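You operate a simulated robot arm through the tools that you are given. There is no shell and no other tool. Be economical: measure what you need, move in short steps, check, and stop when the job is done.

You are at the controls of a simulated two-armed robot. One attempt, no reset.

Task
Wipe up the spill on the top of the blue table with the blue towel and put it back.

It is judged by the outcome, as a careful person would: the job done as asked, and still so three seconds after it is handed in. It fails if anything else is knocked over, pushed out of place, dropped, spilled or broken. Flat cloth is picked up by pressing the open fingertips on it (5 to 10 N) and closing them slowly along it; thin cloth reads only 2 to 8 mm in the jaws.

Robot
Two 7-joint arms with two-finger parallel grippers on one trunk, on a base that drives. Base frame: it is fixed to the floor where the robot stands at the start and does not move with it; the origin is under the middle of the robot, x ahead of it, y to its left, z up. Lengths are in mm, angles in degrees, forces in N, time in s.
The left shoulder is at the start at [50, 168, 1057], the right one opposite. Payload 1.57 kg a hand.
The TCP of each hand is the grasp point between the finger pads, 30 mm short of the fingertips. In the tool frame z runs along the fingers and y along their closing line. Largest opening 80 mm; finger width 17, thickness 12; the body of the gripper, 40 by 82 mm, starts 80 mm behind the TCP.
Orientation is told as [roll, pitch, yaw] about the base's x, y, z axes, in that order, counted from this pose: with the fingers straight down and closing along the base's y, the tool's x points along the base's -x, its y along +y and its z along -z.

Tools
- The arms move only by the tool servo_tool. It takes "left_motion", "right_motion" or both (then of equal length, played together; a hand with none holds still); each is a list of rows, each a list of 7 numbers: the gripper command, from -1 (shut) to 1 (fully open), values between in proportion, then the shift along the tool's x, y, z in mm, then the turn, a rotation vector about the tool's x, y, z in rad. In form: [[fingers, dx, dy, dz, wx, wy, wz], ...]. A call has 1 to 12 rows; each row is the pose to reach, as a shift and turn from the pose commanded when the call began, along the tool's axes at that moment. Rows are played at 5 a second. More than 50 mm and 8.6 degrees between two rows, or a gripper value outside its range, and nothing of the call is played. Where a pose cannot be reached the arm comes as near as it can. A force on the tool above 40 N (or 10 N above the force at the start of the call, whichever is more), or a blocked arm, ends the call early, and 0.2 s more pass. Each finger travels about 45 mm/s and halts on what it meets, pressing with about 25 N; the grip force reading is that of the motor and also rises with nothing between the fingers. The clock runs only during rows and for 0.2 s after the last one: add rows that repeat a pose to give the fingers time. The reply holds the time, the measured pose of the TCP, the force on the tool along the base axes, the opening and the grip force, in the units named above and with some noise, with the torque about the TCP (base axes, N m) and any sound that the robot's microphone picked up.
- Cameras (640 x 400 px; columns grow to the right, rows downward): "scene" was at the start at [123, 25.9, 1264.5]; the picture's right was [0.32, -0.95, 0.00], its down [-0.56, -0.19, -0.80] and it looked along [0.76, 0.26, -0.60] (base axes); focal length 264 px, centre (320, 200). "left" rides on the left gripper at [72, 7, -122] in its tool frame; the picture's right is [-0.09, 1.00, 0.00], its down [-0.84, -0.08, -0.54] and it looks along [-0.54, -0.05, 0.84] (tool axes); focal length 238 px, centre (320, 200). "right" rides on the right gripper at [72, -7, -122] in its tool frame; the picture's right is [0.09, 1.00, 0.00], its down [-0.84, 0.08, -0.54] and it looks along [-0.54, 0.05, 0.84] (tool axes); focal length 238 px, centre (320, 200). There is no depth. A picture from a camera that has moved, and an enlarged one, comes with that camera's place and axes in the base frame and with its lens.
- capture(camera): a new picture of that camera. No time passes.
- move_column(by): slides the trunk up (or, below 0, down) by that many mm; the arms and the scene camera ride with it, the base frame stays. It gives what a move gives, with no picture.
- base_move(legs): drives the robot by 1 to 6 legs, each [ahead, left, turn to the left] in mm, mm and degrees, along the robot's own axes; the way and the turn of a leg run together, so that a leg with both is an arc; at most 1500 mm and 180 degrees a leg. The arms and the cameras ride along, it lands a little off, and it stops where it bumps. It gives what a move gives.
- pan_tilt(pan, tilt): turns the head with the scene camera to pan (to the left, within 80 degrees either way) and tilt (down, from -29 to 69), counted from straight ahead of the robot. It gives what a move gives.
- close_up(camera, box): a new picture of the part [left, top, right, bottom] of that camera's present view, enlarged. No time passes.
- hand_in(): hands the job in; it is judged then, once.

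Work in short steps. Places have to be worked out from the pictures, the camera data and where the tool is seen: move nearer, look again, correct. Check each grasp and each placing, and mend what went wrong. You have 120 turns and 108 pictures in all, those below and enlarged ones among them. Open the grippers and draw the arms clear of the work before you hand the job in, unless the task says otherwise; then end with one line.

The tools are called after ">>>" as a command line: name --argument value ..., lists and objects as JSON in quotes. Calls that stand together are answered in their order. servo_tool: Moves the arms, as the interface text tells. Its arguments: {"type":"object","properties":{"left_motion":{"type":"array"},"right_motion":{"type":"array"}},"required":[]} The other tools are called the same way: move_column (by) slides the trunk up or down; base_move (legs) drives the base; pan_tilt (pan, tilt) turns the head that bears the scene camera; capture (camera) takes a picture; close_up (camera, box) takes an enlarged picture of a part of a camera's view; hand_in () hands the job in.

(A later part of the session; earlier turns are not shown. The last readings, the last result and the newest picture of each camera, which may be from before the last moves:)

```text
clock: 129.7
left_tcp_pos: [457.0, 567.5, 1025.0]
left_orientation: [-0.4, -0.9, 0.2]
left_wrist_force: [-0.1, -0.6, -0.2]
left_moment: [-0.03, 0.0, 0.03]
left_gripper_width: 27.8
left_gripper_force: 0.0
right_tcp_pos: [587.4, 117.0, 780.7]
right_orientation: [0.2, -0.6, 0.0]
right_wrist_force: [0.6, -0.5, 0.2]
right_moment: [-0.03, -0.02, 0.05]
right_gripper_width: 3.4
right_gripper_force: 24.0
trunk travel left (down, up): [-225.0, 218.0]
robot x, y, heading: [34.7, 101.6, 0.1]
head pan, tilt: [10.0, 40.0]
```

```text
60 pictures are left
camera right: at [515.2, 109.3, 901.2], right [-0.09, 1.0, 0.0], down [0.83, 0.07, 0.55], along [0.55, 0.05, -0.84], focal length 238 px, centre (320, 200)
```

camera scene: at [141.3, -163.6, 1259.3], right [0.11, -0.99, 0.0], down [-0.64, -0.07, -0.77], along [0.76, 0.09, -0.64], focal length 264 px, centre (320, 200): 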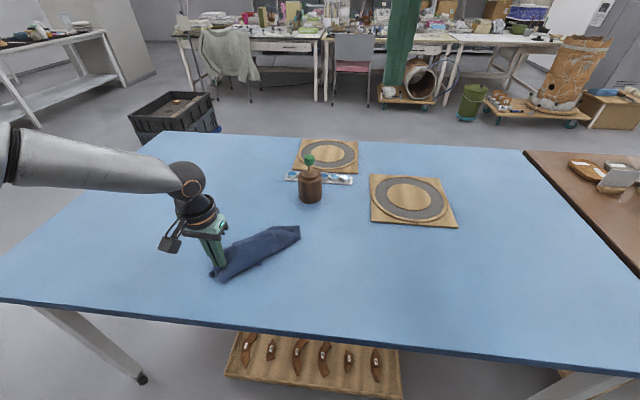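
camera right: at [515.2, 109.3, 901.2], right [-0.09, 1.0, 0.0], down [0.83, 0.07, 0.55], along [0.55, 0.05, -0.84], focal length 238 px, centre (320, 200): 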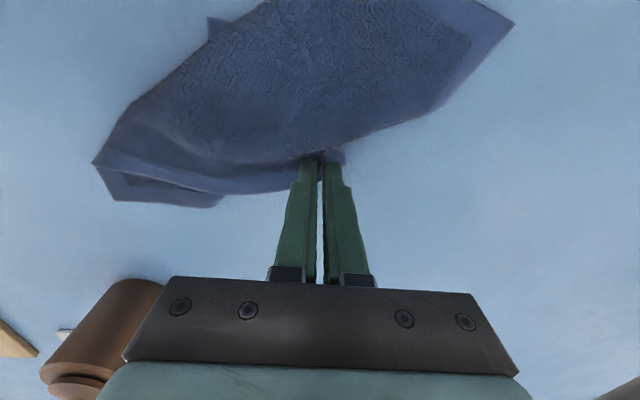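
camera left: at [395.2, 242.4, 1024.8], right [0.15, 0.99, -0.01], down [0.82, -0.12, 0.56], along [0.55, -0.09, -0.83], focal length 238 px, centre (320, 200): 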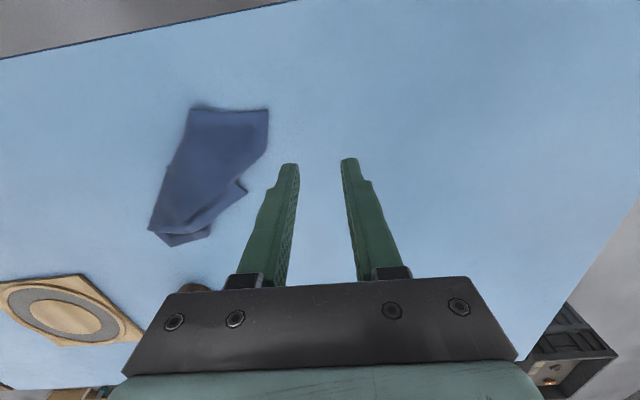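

C is pinched (3.4 mm). I'll lift it over the strip and carry it toward its original place at near right, while D stays resting on the table.

>>> servo_tool --right_motion '[[-1, 6, -4, -35, 0, 0, 0], [-1, 16, -12, -70, 0, 0, 0], [-1, 30, -22, -100, 0, 0, 0], [-1, 47, -37, -120, 0, 0, 0], [-1, 67, -62, -135, 0, 0, 0], [-1, 87, -87, -140, 0, 0, 0], [-1, 100, -117, -125, 0, 0, 0], [-1, 112, -147, -100, 0, 0, 0], [-1, 118, -165, -70, 0, 0, 0], [-1, 120, -177, -40, 0, 0, 0]]'

>>> pan_tilt --pan 0 --tilt 50

>>> capture --camera "scene"

>>> capture --camera "right"

```text
clock: 131.9
left_tcp_pos: [455.9, 568.6, 1025.5]
left_orientation: [-0.4, -1.0, 0.2]
left_wrist_force: [-0.4, -0.4, -0.8]
left_moment: [0.05, 0.0, 0.0]
left_gripper_width: 27.8
left_gripper_force: 0.1
right_tcp_pos: [468.0, -61.4, 820.3]
right_orientation: [0.4, -0.7, 0.0]
right_wrist_force: [0.1, 0.1, 0.0]
right_moment: [-0.04, -0.01, 0.03]
right_gripper_width: 3.5
right_gripper_force: 24.9
trunk travel left (down, up): [-225.0, 218.0]
robot x, y, heading: [30.5, 104.7, 0.1]
head pan, tilt: [10.0, 40.0]
```

```text
clock: 132.6
left_tcp_pos: [457.3, 567.6, 1025.2]
left_orientation: [-0.5, -0.9, 0.2]
left_wrist_force: [-0.3, 0.0, -0.3]
left_moment: [-0.02, -0.02, -0.04]
left_gripper_width: 28.0
left_gripper_force: 0.0
right_tcp_pos: [468.7, -60.8, 820.3]
right_orientation: [0.3, -0.7, -0.2]
right_wrist_force: [-0.9, -0.1, -0.1]
right_moment: [-0.01, -0.02, -0.02]
right_gripper_width: 3.4
right_gripper_force: 24.3
trunk travel left (down, up): [-225.0, 218.0]
robot x, y, heading: [33.3, 99.0, 0.1]
head pan, tilt: [0.0, 50.0]
```

```text
59 pictures are left
camera scene: at [150.1, 98.4, 1245.2], right [0.0, -1.0, 0.0], down [-0.77, 0.0, -0.64], along [0.64, 0.0, -0.77], focal length 264 px, centre (320, 200)
```

scene: 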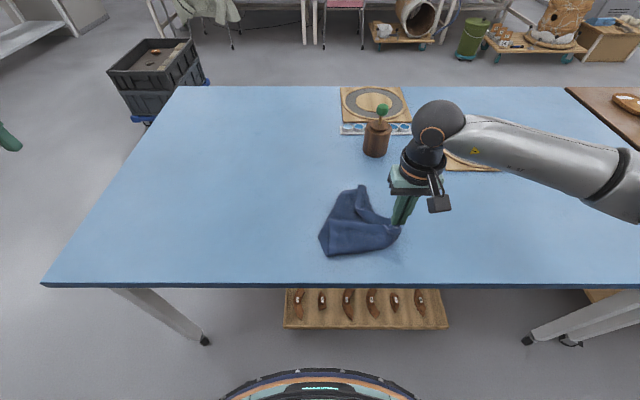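

```text
58 pictures are left
camera right: at [396.1, -68.1, 941.6], right [-0.09, 1.0, 0.0], down [0.83, 0.07, 0.55], along [0.55, 0.05, -0.83], focal length 238 px, centre (320, 200)
```

right: 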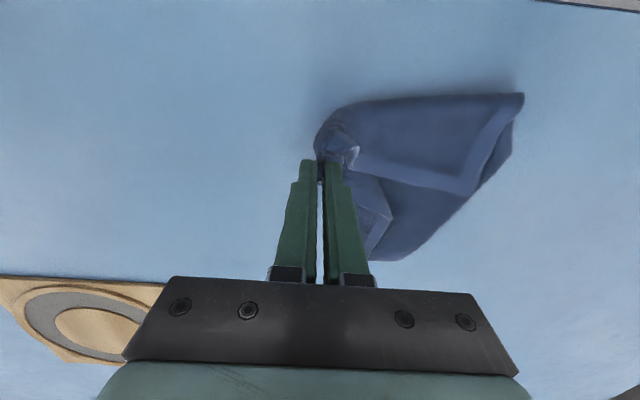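

I'll zoom in to understand how the towel is folded now.

>>> close_up --camera "scene" --box '[290, 165, 430, 275]'

>>> close_up --camera "right" --box '[300, 70, 540, 270]'

```text
3.64 times, centred on (360, 220) of scene
camera zoom: at [150.1, 98.4, 1245.2], right [0.0, -1.0, 0.0], down [-0.77, 0.0, -0.64], along [0.64, 0.0, -0.77], focal length 960 px, centre (174, 127)
```

zoom: 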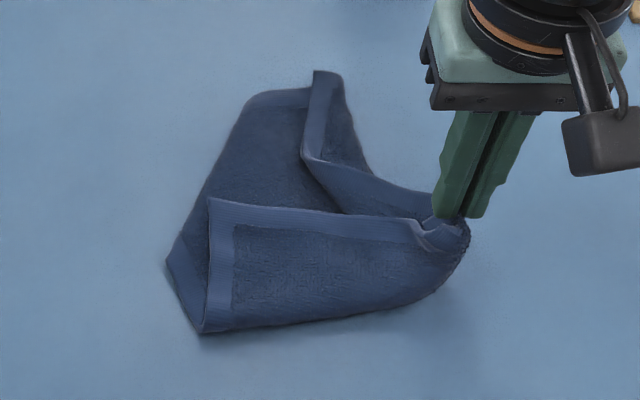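

```text
2.00 times, centred on (420, 170) of right
camera zoom: at [396.1, -68.1, 941.6], right [-0.09, 1.0, 0.0], down [0.83, 0.07, 0.55], along [0.55, 0.05, -0.83], focal length 477 px, centre (120, 260)
```

zoom: 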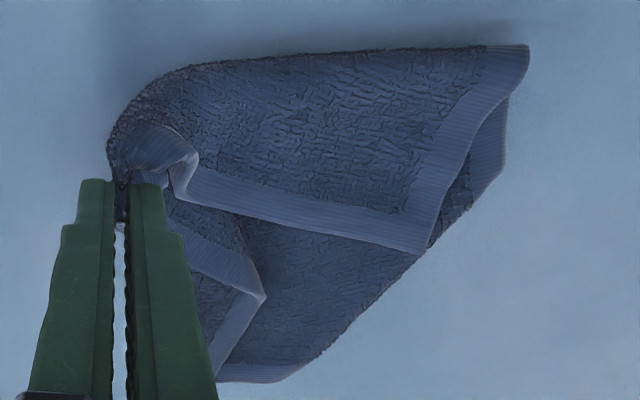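

The top flap has a free corner (call it X) at about (505, 80), joined to C by one hem. Next the left hand should pinch X. To get both arms in range, I'll lower the trunk 100 and shift the base right in small steps while the right hand stays in place.

>>> move_column --by -35

>>> servo_tool --right_motion '[[-1, 0, 0, -30, 0, 0, 0], [-1, 0, 0, -60, 0, 0, 0], [-1, 0, 0, -60, 0, 0, 0]]'

>>> move_column --by -65

>>> base_move --legs '[[0, -46, 0]]'

>>> servo_tool --right_motion '[[-1, 0, 23, 0, 0, 0, 0], [-1, 0, 46, 0, 0, 0, 0]]'

>>> base_move --legs '[[0, -46, 0]]'

>>> servo_tool --right_motion '[[-1, 0, 23, 0, 0, 0, 0], [-1, 0, 46, 0, 0, 0, 0]]'

>>> base_move --legs '[[0, -46, 0]]'

>>> servo_tool --right_motion '[[-1, 0, 23, 0, 0, 0, 0], [-1, 0, 46, 0, 0, 0, 0]]'

>>> capture --camera "scene"

```text
clock: 133.4
left_tcp_pos: [456.8, 567.5, 989.0]
left_orientation: [-0.4, -0.9, 0.2]
left_wrist_force: [-0.2, 0.2, -0.8]
left_moment: [0.0, -0.01, 0.01]
left_gripper_width: 28.1
left_gripper_force: 0.1
right_tcp_pos: [469.5, -61.3, 785.4]
right_orientation: [0.3, -0.7, 0.0]
right_wrist_force: [-0.3, -0.3, 0.5]
right_moment: [0.01, 0.03, -0.04]
right_gripper_width: 3.6
right_gripper_force: 24.9
trunk travel left (down, up): [-190.0, 253.0]
robot x, y, heading: [28.9, 96.9, -0.1]
head pan, tilt: [0.0, 50.0]
```

```text
clock: 134.2
left_tcp_pos: [456.1, 568.7, 990.9]
left_orientation: [-0.4, -1.0, 0.1]
left_wrist_force: [0.1, -0.4, -0.5]
left_moment: [0.02, -0.03, 0.04]
left_gripper_width: 28.2
left_gripper_force: 0.0
right_tcp_pos: [466.3, -60.5, 846.5]
right_orientation: [0.3, -0.6, -0.1]
right_wrist_force: [-0.2, 0.2, 0.1]
right_moment: [0.02, 0.01, -0.02]
right_gripper_width: 3.4
right_gripper_force: 24.1
trunk travel left (down, up): [-190.0, 253.0]
robot x, y, heading: [29.3, 98.5, -0.1]
head pan, tilt: [0.0, 50.0]
```

```text
clock: 135.2
left_tcp_pos: [455.5, 568.2, 924.0]
left_orientation: [-0.4, -0.9, 0.1]
left_wrist_force: [-0.3, 0.2, 0.4]
left_moment: [0.0, 0.0, 0.01]
left_gripper_width: 28.0
left_gripper_force: 0.1
right_tcp_pos: [467.9, -59.4, 782.8]
right_orientation: [0.3, -0.7, -0.2]
right_wrist_force: [-0.1, -0.6, -0.2]
right_moment: [-0.01, -0.02, -0.03]
right_gripper_width: 3.4
right_gripper_force: 24.0
trunk travel left (down, up): [-125.0, 318.0]
robot x, y, heading: [35.6, 100.0, 0.1]
head pan, tilt: [0.0, 50.0]
```

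```text
clock: 136.1
left_tcp_pos: [456.8, 523.1, 925.0]
left_orientation: [-0.3, -0.8, 0.2]
left_wrist_force: [0.0, 0.2, 0.4]
left_moment: [-0.03, 0.01, -0.02]
left_gripper_width: 28.0
left_gripper_force: 0.1
right_tcp_pos: [468.0, -105.1, 781.8]
right_orientation: [0.3, -0.7, -0.1]
right_wrist_force: [-0.3, 0.5, -0.1]
right_moment: [-0.02, 0.01, -0.04]
right_gripper_width: 3.8
right_gripper_force: 24.6
trunk travel left (down, up): [-125.0, 318.0]
robot x, y, heading: [33.0, 54.6, -0.1]
head pan, tilt: [0.0, 50.0]
```

```text
clock: 136.7
left_tcp_pos: [456.7, 522.5, 924.3]
left_orientation: [-0.5, -0.9, 0.2]
left_wrist_force: [-0.2, 0.1, -0.4]
left_moment: [-0.03, 0.03, -0.02]
left_gripper_width: 28.1
left_gripper_force: 0.1
right_tcp_pos: [466.5, -59.0, 782.0]
right_orientation: [0.2, -0.7, 0.0]
right_wrist_force: [-0.9, 0.4, 0.1]
right_moment: [0.0, 0.04, 0.0]
right_gripper_width: 3.6
right_gripper_force: 24.5
trunk travel left (down, up): [-125.0, 318.0]
robot x, y, heading: [31.9, 52.0, 0.2]
head pan, tilt: [0.0, 50.0]
```

```text
clock: 137.7
left_tcp_pos: [457.0, 475.7, 924.7]
left_orientation: [-0.4, -1.0, 0.2]
left_wrist_force: [0.0, -0.1, 0.0]
left_moment: [0.02, 0.01, -0.04]
left_gripper_width: 28.1
left_gripper_force: 0.1
right_tcp_pos: [466.5, -106.0, 783.3]
right_orientation: [0.3, -0.7, -0.1]
right_wrist_force: [-0.4, 0.1, -0.7]
right_moment: [-0.01, 0.01, 0.0]
right_gripper_width: 3.7
right_gripper_force: 24.5
trunk travel left (down, up): [-125.0, 318.0]
robot x, y, heading: [32.3, 4.1, 0.1]
head pan, tilt: [0.0, 50.0]
```

```text
clock: 138.2
left_tcp_pos: [455.9, 475.8, 924.5]
left_orientation: [-0.5, -0.9, 0.1]
left_wrist_force: [-0.9, -0.3, -0.3]
left_moment: [0.03, -0.01, 0.04]
left_gripper_width: 27.8
left_gripper_force: 0.2
right_tcp_pos: [466.4, -58.3, 782.2]
right_orientation: [0.3, -0.7, -0.1]
right_wrist_force: [-0.7, -0.3, 0.0]
right_moment: [-0.01, -0.01, 0.01]
right_gripper_width: 3.4
right_gripper_force: 24.2
trunk travel left (down, up): [-125.0, 318.0]
robot x, y, heading: [32.5, 10.5, 0.2]
head pan, tilt: [0.0, 50.0]
```

```text
clock: 139.2
left_tcp_pos: [455.8, 429.7, 925.3]
left_orientation: [-0.3, -0.9, 0.2]
left_wrist_force: [-0.3, -0.2, -0.7]
left_moment: [-0.02, -0.01, -0.02]
left_gripper_width: 28.2
left_gripper_force: 0.1
right_tcp_pos: [467.0, -103.9, 782.2]
right_orientation: [0.4, -0.7, 0.0]
right_wrist_force: [0.0, 0.4, 0.9]
right_moment: [0.0, 0.02, 0.01]
right_gripper_width: 3.4
right_gripper_force: 24.7
trunk travel left (down, up): [-125.0, 318.0]
robot x, y, heading: [33.8, -33.8, 0.3]
head pan, tilt: [0.0, 50.0]
```

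```text
clock: 139.8
left_tcp_pos: [456.0, 429.4, 924.8]
left_orientation: [-0.6, -0.9, 0.3]
left_wrist_force: [0.0, 0.4, 0.4]
left_moment: [-0.02, -0.04, 0.01]
left_gripper_width: 27.7
left_gripper_force: 0.0
right_tcp_pos: [467.3, -58.9, 781.5]
right_orientation: [0.1, -0.6, -0.1]
right_wrist_force: [0.1, -0.5, 0.3]
right_moment: [-0.02, 0.01, 0.0]
right_gripper_width: 3.5
right_gripper_force: 24.6
trunk travel left (down, up): [-125.0, 318.0]
robot x, y, heading: [30.7, -39.6, 0.1]
head pan, tilt: [0.0, 50.0]
```

```text
55 pictures are left
camera scene: at [150.2, -39.6, 1145.1], right [0.0, -1.0, 0.0], down [-0.77, 0.0, -0.64], along [0.64, 0.0, -0.77], focal length 264 px, centre (320, 200)
```

scene: 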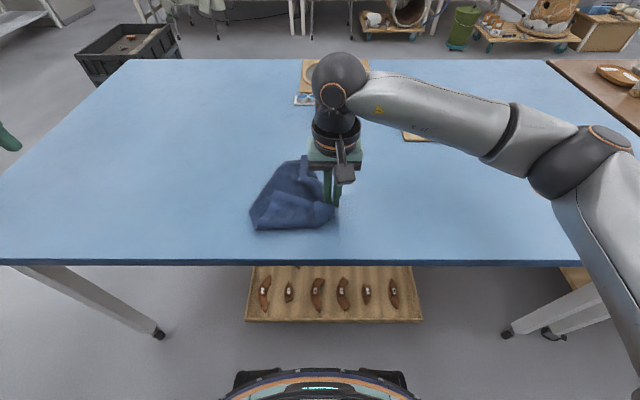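

I'll do one more 40 mm shift, then zoom in on the flap corner.

>>> base_move --legs '[[0, -42, 0]]'

>>> servo_tool --right_motion '[[-1, 0, 21, 0, 0, 0, 0], [-1, 0, 42, 0, 0, 0, 0]]'

>>> close_up --camera "scene" --box '[220, 140, 380, 260]'

```text
clock: 140.7
left_tcp_pos: [455.3, 388.5, 925.9]
left_orientation: [-0.5, -1.0, 0.3]
left_wrist_force: [-1.4, 0.4, 0.5]
left_moment: [0.02, 0.0, -0.03]
left_gripper_width: 28.0
left_gripper_force: 0.1
right_tcp_pos: [467.7, -100.4, 781.0]
right_orientation: [0.3, -0.7, 0.0]
right_wrist_force: [-0.3, 0.1, 0.5]
right_moment: [-0.01, -0.02, -0.01]
right_gripper_width: 3.8
right_gripper_force: 25.0
trunk travel left (down, up): [-125.0, 318.0]
robot x, y, heading: [32.5, -81.1, -0.1]
head pan, tilt: [0.0, 50.0]
```

```text
clock: 141.2
left_tcp_pos: [456.0, 388.6, 924.6]
left_orientation: [-0.5, -0.9, 0.3]
left_wrist_force: [0.2, 0.7, 0.0]
left_moment: [-0.03, 0.01, 0.0]
left_gripper_width: 27.9
left_gripper_force: 0.0
right_tcp_pos: [468.6, -59.1, 782.1]
right_orientation: [0.3, -0.7, -0.2]
right_wrist_force: [-0.5, 0.0, 0.7]
right_moment: [-0.03, 0.04, -0.01]
right_gripper_width: 3.5
right_gripper_force: 24.5
trunk travel left (down, up): [-125.0, 318.0]
robot x, y, heading: [33.0, -78.2, 0.1]
head pan, tilt: [0.0, 50.0]
```

```text
3.33 times, centred on (300, 200) of scene
camera zoom: at [150.3, -81.6, 1145.1], right [0.0, -1.0, 0.0], down [-0.77, 0.0, -0.64], along [0.64, 0.0, -0.77], focal length 880 px, centre (387, 200)
```

zoom: 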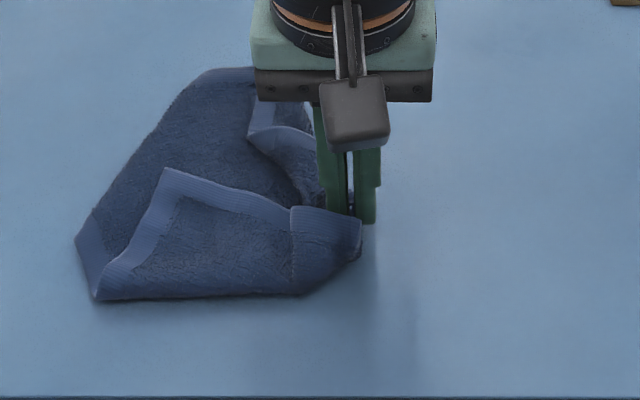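

X is at about (504, 52). I need another 40 mm of base shift for the left arm, so I'll test whether the right arm can still hold its place.

>>> base_move --legs '[[0, -40, 0]]'

>>> servo_tool --right_motion '[[-1, 0, 20, 0, 0, 0, 0], [-1, 0, 40, 0, 0, 0, 0]]'

>>> servo_tool --left_motion '[[-0.3, -5, -40, 0, 0, 0, 0], [-0.3, -10, -80, 0, 0, 0, 0], [-0.3, -15, -120, 0, 0, 0, 0], [-0.3, -18, -160, 0, 0, 0, 0], [-0.3, -18, -200, 10, 0, 0, 0], [-0.3, -20, -240, 30, 0, 0, 0], [-0.3, -22, -275, 60, 0, 0, 0], [-0.3, -22, -300, 90, 0, 0, 0], [-0.3, -22, -310, 115, 0, 0, 0]]'

>>> capture --camera "left"

```text
clock: 142.1
left_tcp_pos: [456.7, 348.6, 924.3]
left_orientation: [-0.5, -0.9, 0.3]
left_wrist_force: [-0.1, -0.3, -0.2]
left_moment: [0.01, 0.01, 0.0]
left_gripper_width: 28.0
left_gripper_force: 0.1
right_tcp_pos: [467.3, -99.1, 781.1]
right_orientation: [0.3, -0.7, -0.1]
right_wrist_force: [-0.6, -0.9, 0.3]
right_moment: [-0.01, -0.02, -0.04]
right_gripper_width: 3.5
right_gripper_force: 24.7
trunk travel left (down, up): [-125.0, 318.0]
robot x, y, heading: [34.0, -119.2, 0.0]
head pan, tilt: [0.0, 50.0]
```

```text
clock: 142.7
left_tcp_pos: [456.5, 348.6, 924.7]
left_orientation: [-0.5, -0.9, 0.3]
left_wrist_force: [-0.1, 0.4, -0.6]
left_moment: [-0.04, 0.01, -0.01]
left_gripper_width: 28.0
left_gripper_force: 0.1
right_tcp_pos: [469.5, -60.4, 780.2]
right_orientation: [0.4, -0.5, 0.0]
right_wrist_force: [0.0, 0.4, 0.0]
right_moment: [-0.03, 0.02, -0.02]
right_gripper_width: 3.3
right_gripper_force: 24.7
trunk travel left (down, up): [-125.0, 318.0]
robot x, y, heading: [36.2, -115.8, 0.2]
head pan, tilt: [0.0, 50.0]
```

```text
clock: 144.7
left_tcp_pos: [482.5, 38.5, 812.6]
left_orientation: [-0.5, -1.1, 0.3]
left_wrist_force: [-0.3, -1.0, 0.8]
left_moment: [-0.02, -0.01, -0.04]
left_gripper_width: 27.7
left_gripper_force: 0.0
right_tcp_pos: [467.8, -61.0, 780.1]
right_orientation: [0.2, -0.7, 0.0]
right_wrist_force: [0.0, -0.1, 0.9]
right_moment: [0.02, 0.0, 0.0]
right_gripper_width: 3.4
right_gripper_force: 24.3
trunk travel left (down, up): [-125.0, 318.0]
robot x, y, heading: [33.9, -122.2, -0.0]
head pan, tilt: [0.0, 50.0]
```

```text
53 pictures are left
camera left: at [408.8, 45.7, 933.1], right [0.09, 1.0, -0.01], down [0.83, -0.07, 0.56], along [0.55, -0.05, -0.83], focal length 238 px, centre (320, 200)
```

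left: 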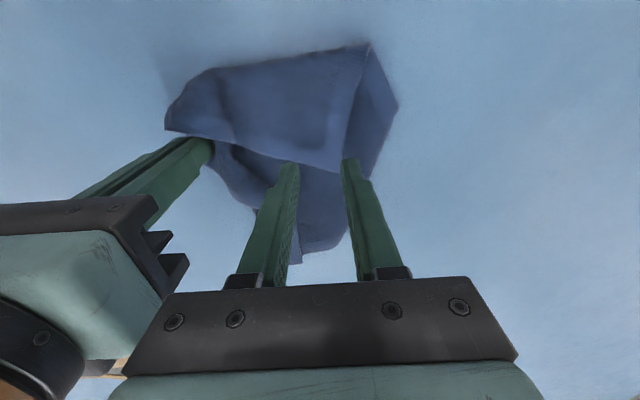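

Both arms reach. X is at (506, 57), so I'll position the left hand at about (480, 36) with a 24 mm opening and lower it gently onto the top layer.

>>> servo_tool --left_motion '[[-0.4, 2, -2, 10, 0, 0, 0], [-0.4, 2, -3, 20, 0, 0, 0], [-0.4, 2, -3, 27, 0, 0, 0], [-0.4, 2, -3, 32, 0, 0, 0], [-0.4, 2, -3, 35, 0, 0, 0], [-0.4, 2, -3, 37, 0, 0, 0], [-0.4, 2, -3, 39, 0, 0, 0]]'

>>> close_up --camera "left" --box '[160, 20, 480, 220]'

```text
clock: 146.3
left_tcp_pos: [480.4, 33.7, 776.7]
left_orientation: [-0.5, -1.3, 0.4]
left_wrist_force: [-0.2, 1.6, 19.1]
left_moment: [0.23, -0.03, 0.04]
left_gripper_width: 23.7
left_gripper_force: 0.0
right_tcp_pos: [467.4, -60.6, 782.0]
right_orientation: [0.2, -0.7, 0.0]
right_wrist_force: [0.4, -0.1, 0.3]
right_moment: [0.0, 0.03, 0.02]
right_gripper_width: 3.6
right_gripper_force: 24.0
trunk travel left (down, up): [-125.0, 318.0]
robot x, y, heading: [34.4, -118.9, -0.1]
head pan, tilt: [0.0, 50.0]
```

```text
2.00 times, centred on (320, 120) of left
camera zoom: at [406.4, 41.3, 896.5], right [0.09, 1.0, -0.01], down [0.82, -0.07, 0.56], along [0.56, -0.06, -0.83], focal length 477 px, centre (320, 360)
```

zoom: 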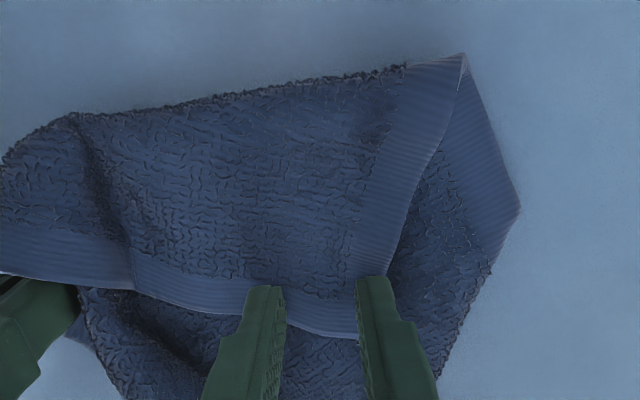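

The force is 19 N, so I'll ease up about 3 mm and then close slowly.

>>> servo_tool --left_motion '[[-0.4, 0, 0, -2, 0, 0, 0], [-0.4, 0, 0, -3, 0, 0, 0], [-0.48, 0, 0, -3, 0, 0, 0], [-0.56, 0, 0, -3, 0, 0, 0], [-0.64, 0, 0, -3, 0, 0, 0], [-0.72, 0, 0, -3, 0, 0, 0], [-0.8, 0, 0, -3, 0, 0, 0], [-0.88, 0, 0, -3, 0, 0, 0], [-0.96, 0, 0, -3, 0, 0, 0], [-1, 0, 0, -3, 0, 0, 0], [-1, 0, 0, -3, 0, 0, 0], [-1, 0, 0, -15, 0, 0, 0]]'

>>> close_up --camera "left" --box '[160, 20, 480, 220]'

```text
clock: 148.9
left_tcp_pos: [479.9, 33.0, 788.8]
left_orientation: [-0.4, -0.8, 0.3]
left_wrist_force: [0.2, -0.1, 0.7]
left_moment: [-0.02, -0.01, 0.02]
left_gripper_width: 4.0
left_gripper_force: 25.0
right_tcp_pos: [467.9, -59.6, 779.9]
right_orientation: [0.4, -0.7, 0.1]
right_wrist_force: [-0.6, 0.2, 0.1]
right_moment: [-0.01, 0.02, -0.03]
right_gripper_width: 3.9
right_gripper_force: 24.9
trunk travel left (down, up): [-125.0, 318.0]
robot x, y, heading: [31.8, -120.2, 0.3]
head pan, tilt: [0.0, 50.0]
```

```text
2.00 times, centred on (320, 120) of left
camera zoom: at [407.1, 41.6, 909.0], right [0.09, 1.0, -0.01], down [0.83, -0.07, 0.55], along [0.55, -0.05, -0.83], focal length 477 px, centre (320, 360)
```

zoom: 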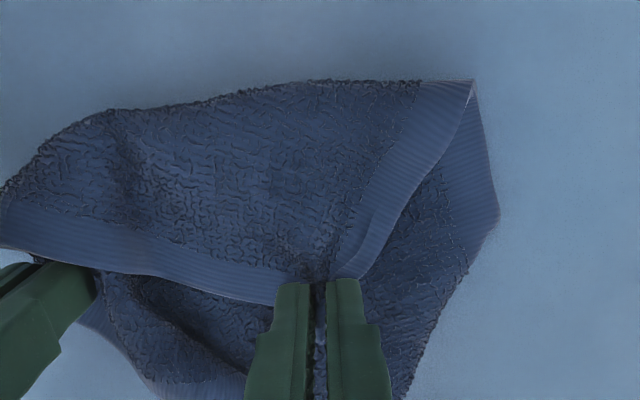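

The reading of 4.0 mm matches a single layer. I'll lift with the trunk so both hands stay fixed relative to each other.

>>> move_column --by 100

>>> move_column --by 150

>>> capture --camera "scene"

>>> capture --camera "left"

```text
clock: 150.3
left_tcp_pos: [480.9, 34.3, 889.0]
left_orientation: [-0.5, -1.0, 0.2]
left_wrist_force: [0.0, 0.9, -0.2]
left_moment: [-0.02, -0.02, -0.04]
left_gripper_width: 3.9
left_gripper_force: 25.2
right_tcp_pos: [468.7, -59.4, 880.0]
right_orientation: [0.3, -0.5, 0.0]
right_wrist_force: [0.4, 0.8, 0.5]
right_moment: [-0.02, 0.01, -0.01]
right_gripper_width: 3.4
right_gripper_force: 24.2
trunk travel left (down, up): [-225.0, 218.0]
robot x, y, heading: [32.2, -119.1, 0.3]
head pan, tilt: [0.0, 50.0]
```

```text
clock: 152.0
left_tcp_pos: [480.9, 33.9, 1039.9]
left_orientation: [-0.5, -0.9, 0.3]
left_wrist_force: [0.3, 0.2, 0.6]
left_moment: [-0.02, 0.01, -0.02]
left_gripper_width: 3.9
left_gripper_force: 25.0
right_tcp_pos: [467.7, -60.5, 1029.7]
right_orientation: [0.3, -0.6, 0.1]
right_wrist_force: [0.0, -0.3, -0.3]
right_moment: [-0.04, -0.05, 0.0]
right_gripper_width: 3.6
right_gripper_force: 24.9
trunk travel left (down, up): [-375.0, 68.0]
robot x, y, heading: [35.3, -119.3, -0.0]
head pan, tilt: [0.0, 50.0]
```

```text
50 pictures are left
camera scene: at [150.6, -121.9, 1395.1], right [0.0, -1.0, 0.0], down [-0.77, 0.0, -0.64], along [0.64, 0.0, -0.77], focal length 264 px, centre (320, 200)
```

scene: 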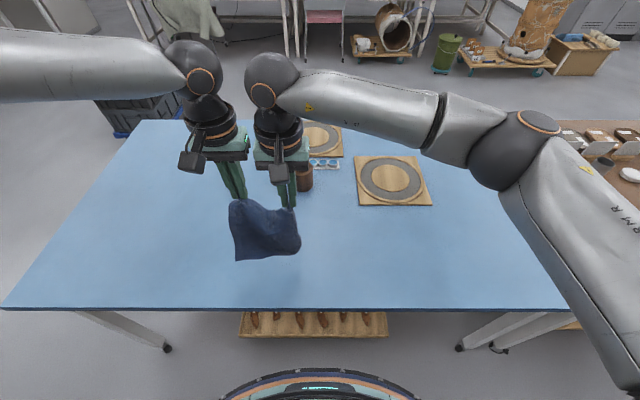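

```text
49 pictures are left
camera left: at [407.4, 41.6, 1159.6], right [0.09, 1.0, -0.01], down [0.83, -0.07, 0.56], along [0.55, -0.05, -0.83], focal length 238 px, centre (320, 200)
```

left: 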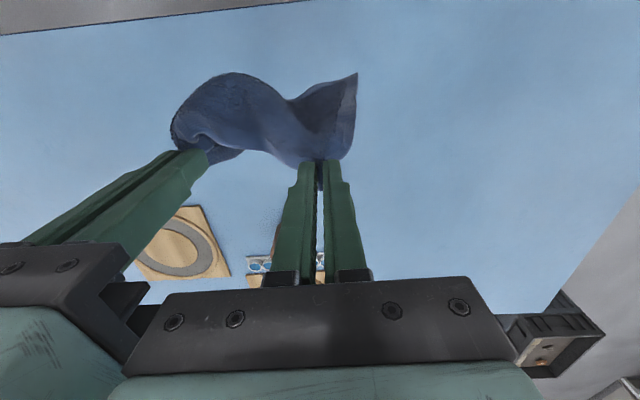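

Both hands hold the edge. I'll spread them to straighten it, watching the lateral force.

>>> servo_tool --left_motion '[[-1, 6, 10, 0, 0, 0, 0], [-1, 10, 20, 0, 0, 0, 0], [-1, 12, 30, 0, 0, 0, 0], [-1, 13, 38, 0, 0, 0, 0], [-1, 13, 38, 0, 0, 0, 0]]'

>>> capture --camera "left"

>>> close_up --camera "scene" --box '[180, 160, 340, 280]'

```text
clock: 153.2
left_tcp_pos: [467.1, 71.9, 1038.6]
left_orientation: [-0.4, -1.0, 0.3]
left_wrist_force: [-0.1, 0.8, 0.1]
left_moment: [-0.03, 0.03, 0.01]
left_gripper_width: 4.2
left_gripper_force: 24.9
right_tcp_pos: [468.7, -60.7, 1029.1]
right_orientation: [0.2, -0.8, 0.1]
right_wrist_force: [0.0, 0.5, -0.8]
right_moment: [0.02, 0.01, -0.02]
right_gripper_width: 3.4
right_gripper_force: 24.6
trunk travel left (down, up): [-375.0, 68.0]
robot x, y, heading: [34.8, -119.7, -0.0]
head pan, tilt: [0.0, 50.0]
```

```text
48 pictures are left
camera left: at [393.4, 79.7, 1158.8], right [0.09, 1.0, -0.01], down [0.83, -0.07, 0.56], along [0.55, -0.05, -0.83], focal length 238 px, centre (320, 200)
```

left: 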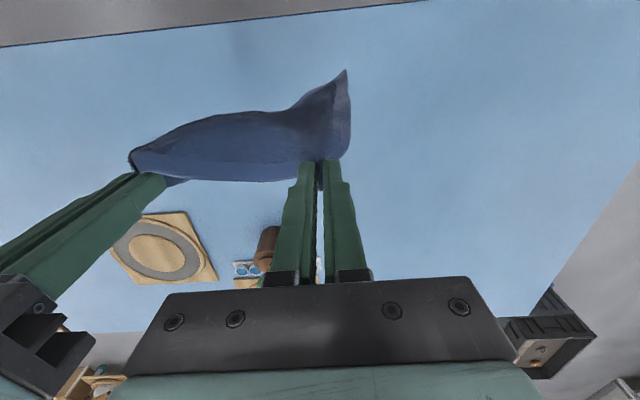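

```text
3.33 times, centred on (260, 220) of scene
camera zoom: at [150.4, -122.0, 1395.1], right [0.0, -1.0, 0.0], down [-0.77, 0.0, -0.64], along [0.64, 0.0, -0.77], focal length 880 px, centre (520, 133)
```

zoom: 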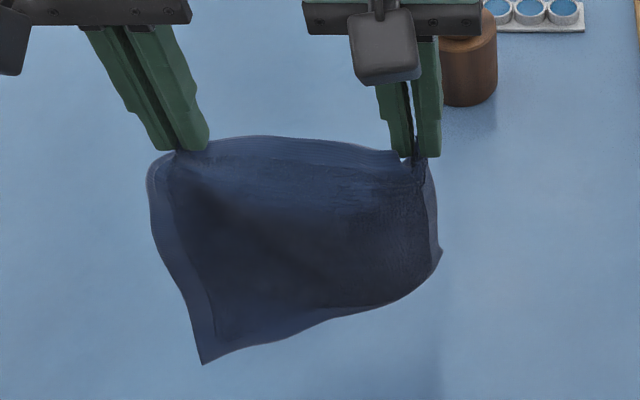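

The towel now hangs open between the hands, about 210 mm long, so the held edge is the shorter one. I'll spread 12 mm more, then position the base so the far edge lands near x≈630, centred on y≈47.

>>> servo_tool --left_motion '[[-1, 0, 6, 0, 0, 0, 0], [-1, 0, 12, 5, 0, 0, 0], [-1, -15, 12, 10, 0, 0, 0], [-1, -30, 12, 10, 0, 0, 0]]' --right_motion '[[-1, 0, 0, 0, 0, 0, 0], [-1, 0, 0, 0, 0, 0, 0], [-1, -15, 0, 0, 0, 0, 0], [-1, -30, 0, 0, 0, 0, 0]]'

>>> base_move --legs '[[0, 38, 0], [90, 0, 0]]'

>>> pan_tilt --pan 0 --tilt 69

>>> capture --camera "scene"

```text
clock: 154.2
left_tcp_pos: [498.1, 84.8, 1029.1]
left_orientation: [-0.5, -0.9, 0.2]
left_wrist_force: [-0.2, -1.0, -0.1]
left_moment: [-0.07, 0.02, -0.03]
left_gripper_width: 4.0
left_gripper_force: 24.9
right_tcp_pos: [499.0, -61.2, 1030.0]
right_orientation: [0.3, -0.7, 0.0]
right_wrist_force: [0.2, 1.4, 0.3]
right_moment: [0.05, 0.0, -0.03]
right_gripper_width: 3.5
right_gripper_force: 24.2
trunk travel left (down, up): [-375.0, 68.0]
robot x, y, heading: [34.9, -119.2, 0.2]
head pan, tilt: [0.0, 50.0]
```

```text
clock: 155.8
left_tcp_pos: [586.1, 122.6, 1029.2]
left_orientation: [-0.5, -1.0, 0.2]
left_wrist_force: [0.4, -2.2, -0.3]
left_moment: [-0.1, 0.03, 0.01]
left_gripper_width: 3.9
left_gripper_force: 24.4
right_tcp_pos: [588.3, -24.2, 1028.6]
right_orientation: [0.3, -0.6, -0.1]
right_wrist_force: [0.1, 2.4, -0.9]
right_moment: [0.06, 0.04, -0.03]
right_gripper_width: 3.8
right_gripper_force: 24.4
trunk travel left (down, up): [-375.0, 68.0]
robot x, y, heading: [120.5, -82.3, 0.2]
head pan, tilt: [0.0, 50.0]
```

```text
clock: 156.6
left_tcp_pos: [585.8, 122.2, 1028.9]
left_orientation: [-0.5, -1.0, 0.1]
left_wrist_force: [0.4, -1.1, 0.7]
left_moment: [-0.02, 0.01, -0.01]
left_gripper_width: 4.1
left_gripper_force: 25.0
right_tcp_pos: [587.5, -22.6, 1030.1]
right_orientation: [0.2, -0.7, 0.0]
right_wrist_force: [0.2, 1.8, -0.3]
right_moment: [0.05, 0.02, -0.02]
right_gripper_width: 3.7
right_gripper_force: 24.2
trunk travel left (down, up): [-375.0, 68.0]
robot x, y, heading: [124.2, -86.2, 0.1]
head pan, tilt: [0.0, 68.8]
```

```text
46 pictures are left
camera scene: at [218.6, -84.2, 1373.2], right [0.0, -1.0, 0.0], down [-0.93, 0.0, -0.36], along [0.36, 0.0, -0.93], focal length 264 px, centre (320, 200)
```

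scene: 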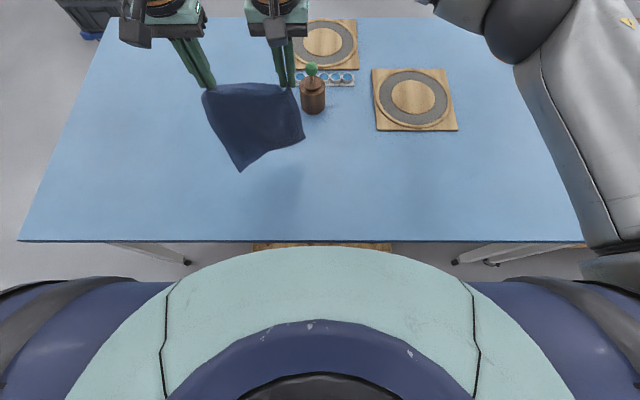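

The towel is taut and square. I'll move 40 mm further forward, lower until the far edge rests on the table, then alternate backing up and lowering to lay it out.

>>> base_move --legs '[[40, 0, 0]]'

>>> move_column --by -62

>>> base_move --legs '[[-45, 0, 0]]'

>>> capture --camera "scene"

```text
clock: 157.5
left_tcp_pos: [625.5, 122.1, 1028.5]
left_orientation: [-0.5, -0.9, 0.2]
left_wrist_force: [-0.5, -1.3, -0.3]
left_moment: [-0.07, 0.01, 0.0]
left_gripper_width: 3.8
left_gripper_force: 24.8
right_tcp_pos: [627.0, -22.3, 1028.3]
right_orientation: [0.4, -0.5, 0.0]
right_wrist_force: [0.3, 0.5, 0.3]
right_moment: [0.03, 0.04, -0.05]
right_gripper_width: 3.6
right_gripper_force: 24.7
trunk travel left (down, up): [-375.0, 68.0]
robot x, y, heading: [158.9, -79.0, 0.1]
head pan, tilt: [0.0, 68.8]
```

```text
clock: 158.5
left_tcp_pos: [626.3, 121.6, 968.1]
left_orientation: [-0.5, -1.1, 0.2]
left_wrist_force: [-0.8, -0.7, 0.2]
left_moment: [-0.04, 0.0, 0.0]
left_gripper_width: 3.9
left_gripper_force: 24.9
right_tcp_pos: [626.4, -22.8, 968.7]
right_orientation: [0.3, -0.7, 0.0]
right_wrist_force: [-0.1, 0.6, 0.1]
right_moment: [0.01, 0.03, -0.05]
right_gripper_width: 3.7
right_gripper_force: 24.9
trunk travel left (down, up): [-313.0, 130.0]
robot x, y, heading: [162.5, -86.0, 0.3]
head pan, tilt: [0.0, 68.8]
```

```text
clock: 159.4
left_tcp_pos: [581.2, 121.8, 967.8]
left_orientation: [-0.6, -1.1, 0.3]
left_wrist_force: [-0.1, -1.3, -0.1]
left_moment: [-0.02, 0.0, 0.0]
left_gripper_width: 3.9
left_gripper_force: 24.6
right_tcp_pos: [581.5, -24.2, 968.8]
right_orientation: [0.3, -0.7, 0.0]
right_wrist_force: [0.2, 1.1, 0.5]
right_moment: [0.02, 0.0, -0.02]
right_gripper_width: 3.5
right_gripper_force: 24.5
trunk travel left (down, up): [-313.0, 130.0]
robot x, y, heading: [114.4, -85.4, 0.3]
head pan, tilt: [0.0, 68.8]
```

```text
45 pictures are left
camera scene: at [212.3, -84.1, 1311.3], right [0.0, -1.0, 0.0], down [-0.93, 0.0, -0.36], along [0.36, 0.0, -0.93], focal length 264 px, centre (320, 200)
```

scene: 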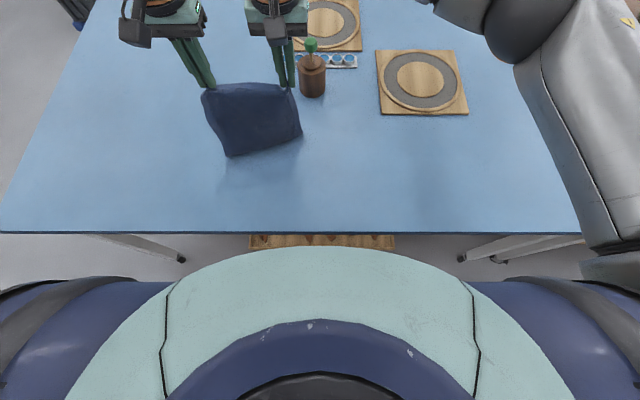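

The free edge curls toward the robot, so it will lie flat more easily the other way. I'll lay the free edge down near the front and move the hands forward. First, raise and back up.

>>> move_column --by 45

>>> base_move --legs '[[-145, 0, 0]]'

>>> capture --camera "scene"

```text
clock: 160.3
left_tcp_pos: [581.5, 123.4, 1011.9]
left_orientation: [-0.5, -0.9, 0.3]
left_wrist_force: [-0.4, -1.2, 0.0]
left_moment: [-0.11, -0.02, 0.04]
left_gripper_width: 4.1
left_gripper_force: 24.1
right_tcp_pos: [582.5, -23.3, 1012.5]
right_orientation: [0.3, -0.6, 0.0]
right_wrist_force: [-0.6, 1.6, -0.5]
right_moment: [0.02, 0.0, -0.02]
right_gripper_width: 3.5
right_gripper_force: 24.1
trunk travel left (down, up): [-358.0, 85.0]
robot x, y, heading: [120.9, -82.1, 0.4]
head pan, tilt: [0.0, 68.8]
```

```text
clock: 161.6
left_tcp_pos: [436.9, 121.2, 1012.5]
left_orientation: [-0.4, -0.9, 0.1]
left_wrist_force: [0.2, -1.3, 0.4]
left_moment: [-0.06, -0.03, 0.01]
left_gripper_width: 3.8
left_gripper_force: 24.8
right_tcp_pos: [437.0, -23.6, 1013.5]
right_orientation: [0.3, -0.7, 0.1]
right_wrist_force: [0.3, 0.9, -0.5]
right_moment: [0.0, 0.0, -0.04]
right_gripper_width: 3.7
right_gripper_force: 24.4
trunk travel left (down, up): [-358.0, 85.0]
robot x, y, heading: [-25.5, -81.0, -0.2]
head pan, tilt: [0.0, 68.8]
```

```text
44 pictures are left
camera scene: at [68.6, -84.4, 1356.3], right [0.0, -1.0, 0.0], down [-0.93, 0.0, -0.36], along [0.36, 0.0, -0.93], focal length 264 px, centre (320, 200)
```

scene: 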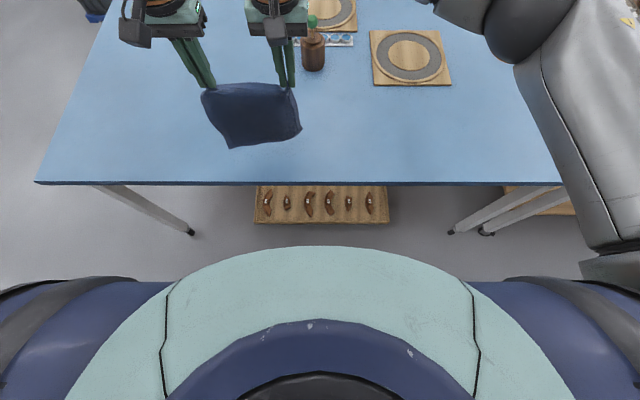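

The free edge now hangs straight at x≈438. I'll lower it to the table and advance.

>>> move_column --by -52

>>> base_move --legs '[[45, 0, 0]]'

>>> move_column --by -15

>>> base_move --legs '[[45, 0, 0]]'

>>> capture --camera "scene"

```text
clock: 162.6
left_tcp_pos: [437.5, 121.6, 960.2]
left_orientation: [-0.5, -1.0, 0.2]
left_wrist_force: [0.0, -0.6, 0.0]
left_moment: [-0.01, 0.02, 0.01]
left_gripper_width: 4.2
left_gripper_force: 24.8
right_tcp_pos: [437.5, -23.2, 962.1]
right_orientation: [0.2, -0.7, -0.1]
right_wrist_force: [1.0, 0.7, 0.1]
right_moment: [0.0, -0.04, -0.04]
right_gripper_width: 3.7
right_gripper_force: 24.8
trunk travel left (down, up): [-306.0, 137.0]
robot x, y, heading: [-25.7, -85.1, 0.2]
head pan, tilt: [0.0, 68.8]
```

```text
clock: 163.4
left_tcp_pos: [482.0, 122.2, 960.3]
left_orientation: [-0.6, -0.9, 0.3]
left_wrist_force: [-0.3, -1.1, -0.1]
left_moment: [-0.05, 0.0, 0.02]
left_gripper_width: 3.7
left_gripper_force: 24.8
right_tcp_pos: [481.0, -22.1, 961.1]
right_orientation: [0.3, -0.6, 0.0]
right_wrist_force: [-0.5, 1.3, -1.0]
right_moment: [0.02, 0.05, -0.04]
right_gripper_width: 3.5
right_gripper_force: 24.6
trunk travel left (down, up): [-306.0, 137.0]
robot x, y, heading: [19.1, -80.4, 0.2]
head pan, tilt: [0.0, 68.8]
```

```text
clock: 164.1
left_tcp_pos: [480.1, 121.5, 945.5]
left_orientation: [-0.5, -1.0, 0.3]
left_wrist_force: [-0.2, -1.6, 0.3]
left_moment: [-0.09, 0.0, -0.04]
left_gripper_width: 4.0
left_gripper_force: 24.5
right_tcp_pos: [481.5, -22.0, 945.7]
right_orientation: [0.3, -0.7, 0.0]
right_wrist_force: [0.0, 1.8, -0.7]
right_moment: [0.04, -0.01, -0.05]
right_gripper_width: 3.7
right_gripper_force: 24.6
trunk travel left (down, up): [-291.0, 152.0]
robot x, y, heading: [14.0, -84.2, 0.4]
head pan, tilt: [0.0, 68.8]
```

```text
clock: 165.0
left_tcp_pos: [525.2, 121.9, 944.3]
left_orientation: [-0.5, -0.9, 0.4]
left_wrist_force: [0.2, -1.5, -0.7]
left_moment: [-0.07, 0.01, 0.02]
left_gripper_width: 3.8
left_gripper_force: 24.9
right_tcp_pos: [527.2, -23.0, 945.2]
right_orientation: [0.4, -0.6, 0.0]
right_wrist_force: [0.3, 1.2, -0.2]
right_moment: [0.07, -0.01, -0.03]
right_gripper_width: 3.3
right_gripper_force: 24.2
trunk travel left (down, up): [-291.0, 152.0]
robot x, y, heading: [63.0, -80.8, 0.2]
head pan, tilt: [0.0, 68.8]
```

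```text
43 pictures are left
camera scene: at [158.6, -84.1, 1289.1], right [0.0, -1.0, 0.0], down [-0.93, 0.0, -0.36], along [0.36, 0.0, -0.93], focal length 264 px, centre (320, 200)
```

scene: 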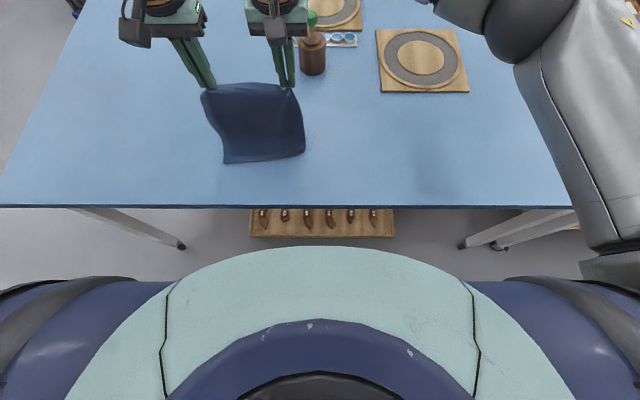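

It's laying out well, but the free edge slid forward to x≈475. I'll lift, back up further and repeat with the hands lower so it slips less.

>>> move_column --by 65

>>> base_move --legs '[[-125, 0, 0]]'

>>> move_column --by -45

>>> base_move --legs '[[15, 0, 0]]'

>>> move_column --by -25

>>> base_move --legs '[[40, 0, 0]]'

>>> capture --camera "scene"

```text
clock: 166.0
left_tcp_pos: [526.3, 122.8, 1010.0]
left_orientation: [-0.5, -0.9, 0.4]
left_wrist_force: [-0.4, -1.0, -1.0]
left_moment: [-0.06, -0.01, -0.01]
left_gripper_width: 3.8
left_gripper_force: 25.1
right_tcp_pos: [526.9, -23.0, 1010.3]
right_orientation: [0.2, -0.6, 0.0]
right_wrist_force: [0.3, 1.6, 0.3]
right_moment: [0.04, 0.02, -0.02]
right_gripper_width: 3.8
right_gripper_force: 24.6
trunk travel left (down, up): [-356.0, 87.0]
robot x, y, heading: [60.3, -80.2, -0.1]
head pan, tilt: [0.0, 68.8]
```

```text
clock: 167.3
left_tcp_pos: [400.3, 122.3, 1011.8]
left_orientation: [-0.5, -1.0, 0.5]
left_wrist_force: [0.3, -1.7, 0.0]
left_moment: [-0.04, 0.0, -0.01]
left_gripper_width: 3.6
left_gripper_force: 24.6
right_tcp_pos: [402.1, -23.2, 1011.0]
right_orientation: [0.3, -0.7, 0.2]
right_wrist_force: [0.4, 1.2, -0.3]
right_moment: [0.06, -0.04, -0.02]
right_gripper_width: 3.6
right_gripper_force: 24.5
trunk travel left (down, up): [-356.0, 87.0]
robot x, y, heading: [-64.8, -77.8, 0.2]
head pan, tilt: [0.0, 68.8]
```

```text
clock: 168.2
left_tcp_pos: [401.3, 121.5, 965.7]
left_orientation: [-0.5, -1.0, 0.3]
left_wrist_force: [-0.3, -0.4, 0.4]
left_moment: [-0.05, -0.02, -0.02]
left_gripper_width: 3.6
left_gripper_force: 24.5
right_tcp_pos: [403.3, -23.1, 966.0]
right_orientation: [0.3, -0.7, 0.2]
right_wrist_force: [0.8, 1.5, -0.2]
right_moment: [0.04, 0.0, -0.05]
right_gripper_width: 3.8
right_gripper_force: 24.3
trunk travel left (down, up): [-311.0, 132.0]
robot x, y, heading: [-58.7, -81.4, 0.1]
head pan, tilt: [0.0, 68.8]
```

```text
clock: 168.9
left_tcp_pos: [416.8, 122.6, 964.1]
left_orientation: [-0.6, -0.9, 0.4]
left_wrist_force: [-0.1, -2.1, -0.7]
left_moment: [-0.05, 0.03, -0.03]
left_gripper_width: 4.1
left_gripper_force: 24.9
right_tcp_pos: [417.9, -21.9, 965.5]
right_orientation: [0.3, -0.5, 0.1]
right_wrist_force: [0.1, 1.0, 0.0]
right_moment: [0.02, 0.05, -0.02]
right_gripper_width: 3.7
right_gripper_force: 24.5
trunk travel left (down, up): [-311.0, 132.0]
robot x, y, heading: [-44.6, -79.6, 0.2]
head pan, tilt: [0.0, 68.8]
```

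```text
clock: 169.6
left_tcp_pos: [417.3, 121.1, 940.6]
left_orientation: [-0.5, -1.0, 0.4]
left_wrist_force: [-0.1, -0.4, -1.0]
left_moment: [-0.04, -0.03, 0.03]
left_gripper_width: 3.7
left_gripper_force: 24.9
right_tcp_pos: [418.3, -23.2, 940.6]
right_orientation: [0.3, -0.7, 0.1]
right_wrist_force: [0.0, 1.9, -0.5]
right_moment: [0.02, -0.02, -0.04]
right_gripper_width: 3.5
right_gripper_force: 24.7
trunk travel left (down, up): [-286.0, 157.0]
robot x, y, heading: [-45.0, -81.3, 0.5]
head pan, tilt: [0.0, 68.8]
```

```text
clock: 170.5
left_tcp_pos: [457.7, 123.5, 940.6]
left_orientation: [-0.5, -0.9, 0.4]
left_wrist_force: [0.3, -0.8, 0.1]
left_moment: [-0.05, 0.0, 0.01]
left_gripper_width: 3.9
left_gripper_force: 24.5
right_tcp_pos: [459.4, -22.5, 940.6]
right_orientation: [0.3, -0.5, 0.1]
right_wrist_force: [-0.1, 0.3, 0.3]
right_moment: [0.02, 0.04, -0.03]
right_gripper_width: 3.6
right_gripper_force: 24.2
trunk travel left (down, up): [-286.0, 157.0]
robot x, y, heading: [-6.4, -81.8, 0.5]
head pan, tilt: [0.0, 68.8]
```

```text
42 pictures are left
camera scene: at [89.6, -84.1, 1284.1], right [0.0, -1.0, 0.0], down [-0.93, 0.0, -0.36], along [0.36, 0.0, -0.93], focal length 264 px, centre (320, 200)
```

scene: 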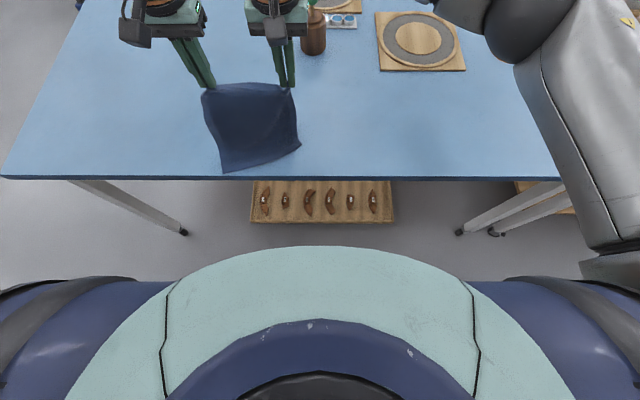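

The free edge is at x≈367–437 now. I'll continue forward and down.

>>> move_column --by -10

>>> base_move --legs '[[50, 0, 0]]'

>>> move_column --by -30

>>> base_move --legs '[[35, 0, 0]]'

>>> capture --camera "scene"

```text
clock: 171.1
left_tcp_pos: [456.6, 122.4, 929.7]
left_orientation: [-0.5, -1.0, 0.4]
left_wrist_force: [0.4, -0.8, 1.0]
left_moment: [-0.03, 0.03, -0.01]
left_gripper_width: 4.1
left_gripper_force: 24.5
right_tcp_pos: [457.6, -21.4, 931.0]
right_orientation: [0.3, -0.7, 0.2]
right_wrist_force: [0.2, 1.0, 0.4]
right_moment: [0.04, 0.02, -0.02]
right_gripper_width: 3.8
right_gripper_force: 24.6
trunk travel left (down, up): [-276.0, 167.0]
robot x, y, heading: [-6.0, -81.7, 0.0]
head pan, tilt: [0.0, 68.8]
```

```text
clock: 172.0
left_tcp_pos: [505.6, 123.1, 930.6]
left_orientation: [-0.5, -0.9, 0.5]
left_wrist_force: [1.5, -1.4, 0.4]
left_moment: [-0.08, 0.02, 0.03]
left_gripper_width: 3.7
left_gripper_force: 24.4
right_tcp_pos: [507.2, -21.2, 930.4]
right_orientation: [0.3, -0.6, 0.2]
right_wrist_force: [1.5, 1.4, 0.0]
right_moment: [0.01, 0.02, -0.01]
right_gripper_width: 3.7
right_gripper_force: 24.3
trunk travel left (down, up): [-276.0, 167.0]
robot x, y, heading: [42.1, -80.9, 0.2]
head pan, tilt: [0.0, 68.8]
```

```text
clock: 172.8
left_tcp_pos: [504.6, 123.5, 899.6]
left_orientation: [-0.5, -0.9, 0.4]
left_wrist_force: [-0.8, -1.2, -0.5]
left_moment: [-0.04, 0.04, 0.03]
left_gripper_width: 4.2
left_gripper_force: 25.0
right_tcp_pos: [506.2, -22.6, 901.4]
right_orientation: [0.3, -0.7, 0.0]
right_wrist_force: [-0.3, 1.5, 0.7]
right_moment: [0.04, 0.01, 0.02]
right_gripper_width: 3.7
right_gripper_force: 24.7
trunk travel left (down, up): [-246.0, 197.0]
robot x, y, heading: [41.8, -83.1, 0.4]
head pan, tilt: [0.0, 68.8]
```

```text
clock: 173.6
left_tcp_pos: [540.2, 122.6, 899.2]
left_orientation: [-0.5, -1.0, 0.4]
left_wrist_force: [0.7, -1.3, -0.6]
left_moment: [-0.03, -0.03, 0.01]
left_gripper_width: 3.9
left_gripper_force: 25.3
right_tcp_pos: [541.4, -21.6, 900.2]
right_orientation: [0.3, -0.7, 0.1]
right_wrist_force: [0.3, 0.9, 0.0]
right_moment: [0.04, 0.03, -0.03]
right_gripper_width: 3.4
right_gripper_force: 24.4
trunk travel left (down, up): [-246.0, 197.0]
robot x, y, heading: [74.9, -84.6, -0.0]
head pan, tilt: [0.0, 68.8]
```

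```text
41 pictures are left
camera scene: at [173.3, -83.7, 1244.1], right [0.0, -1.0, 0.0], down [-0.93, 0.0, -0.36], along [0.36, 0.0, -0.93], focal length 264 px, centre (320, 200)
```

scene: 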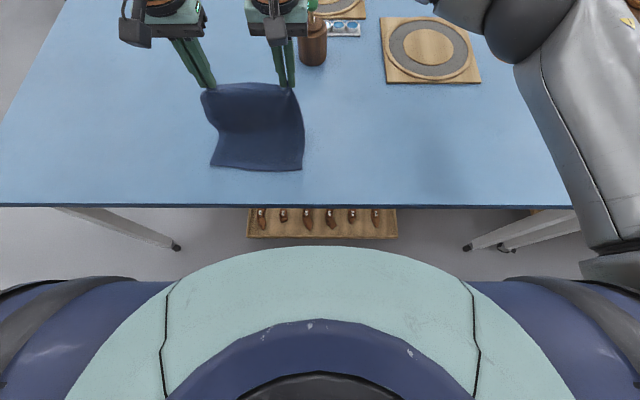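

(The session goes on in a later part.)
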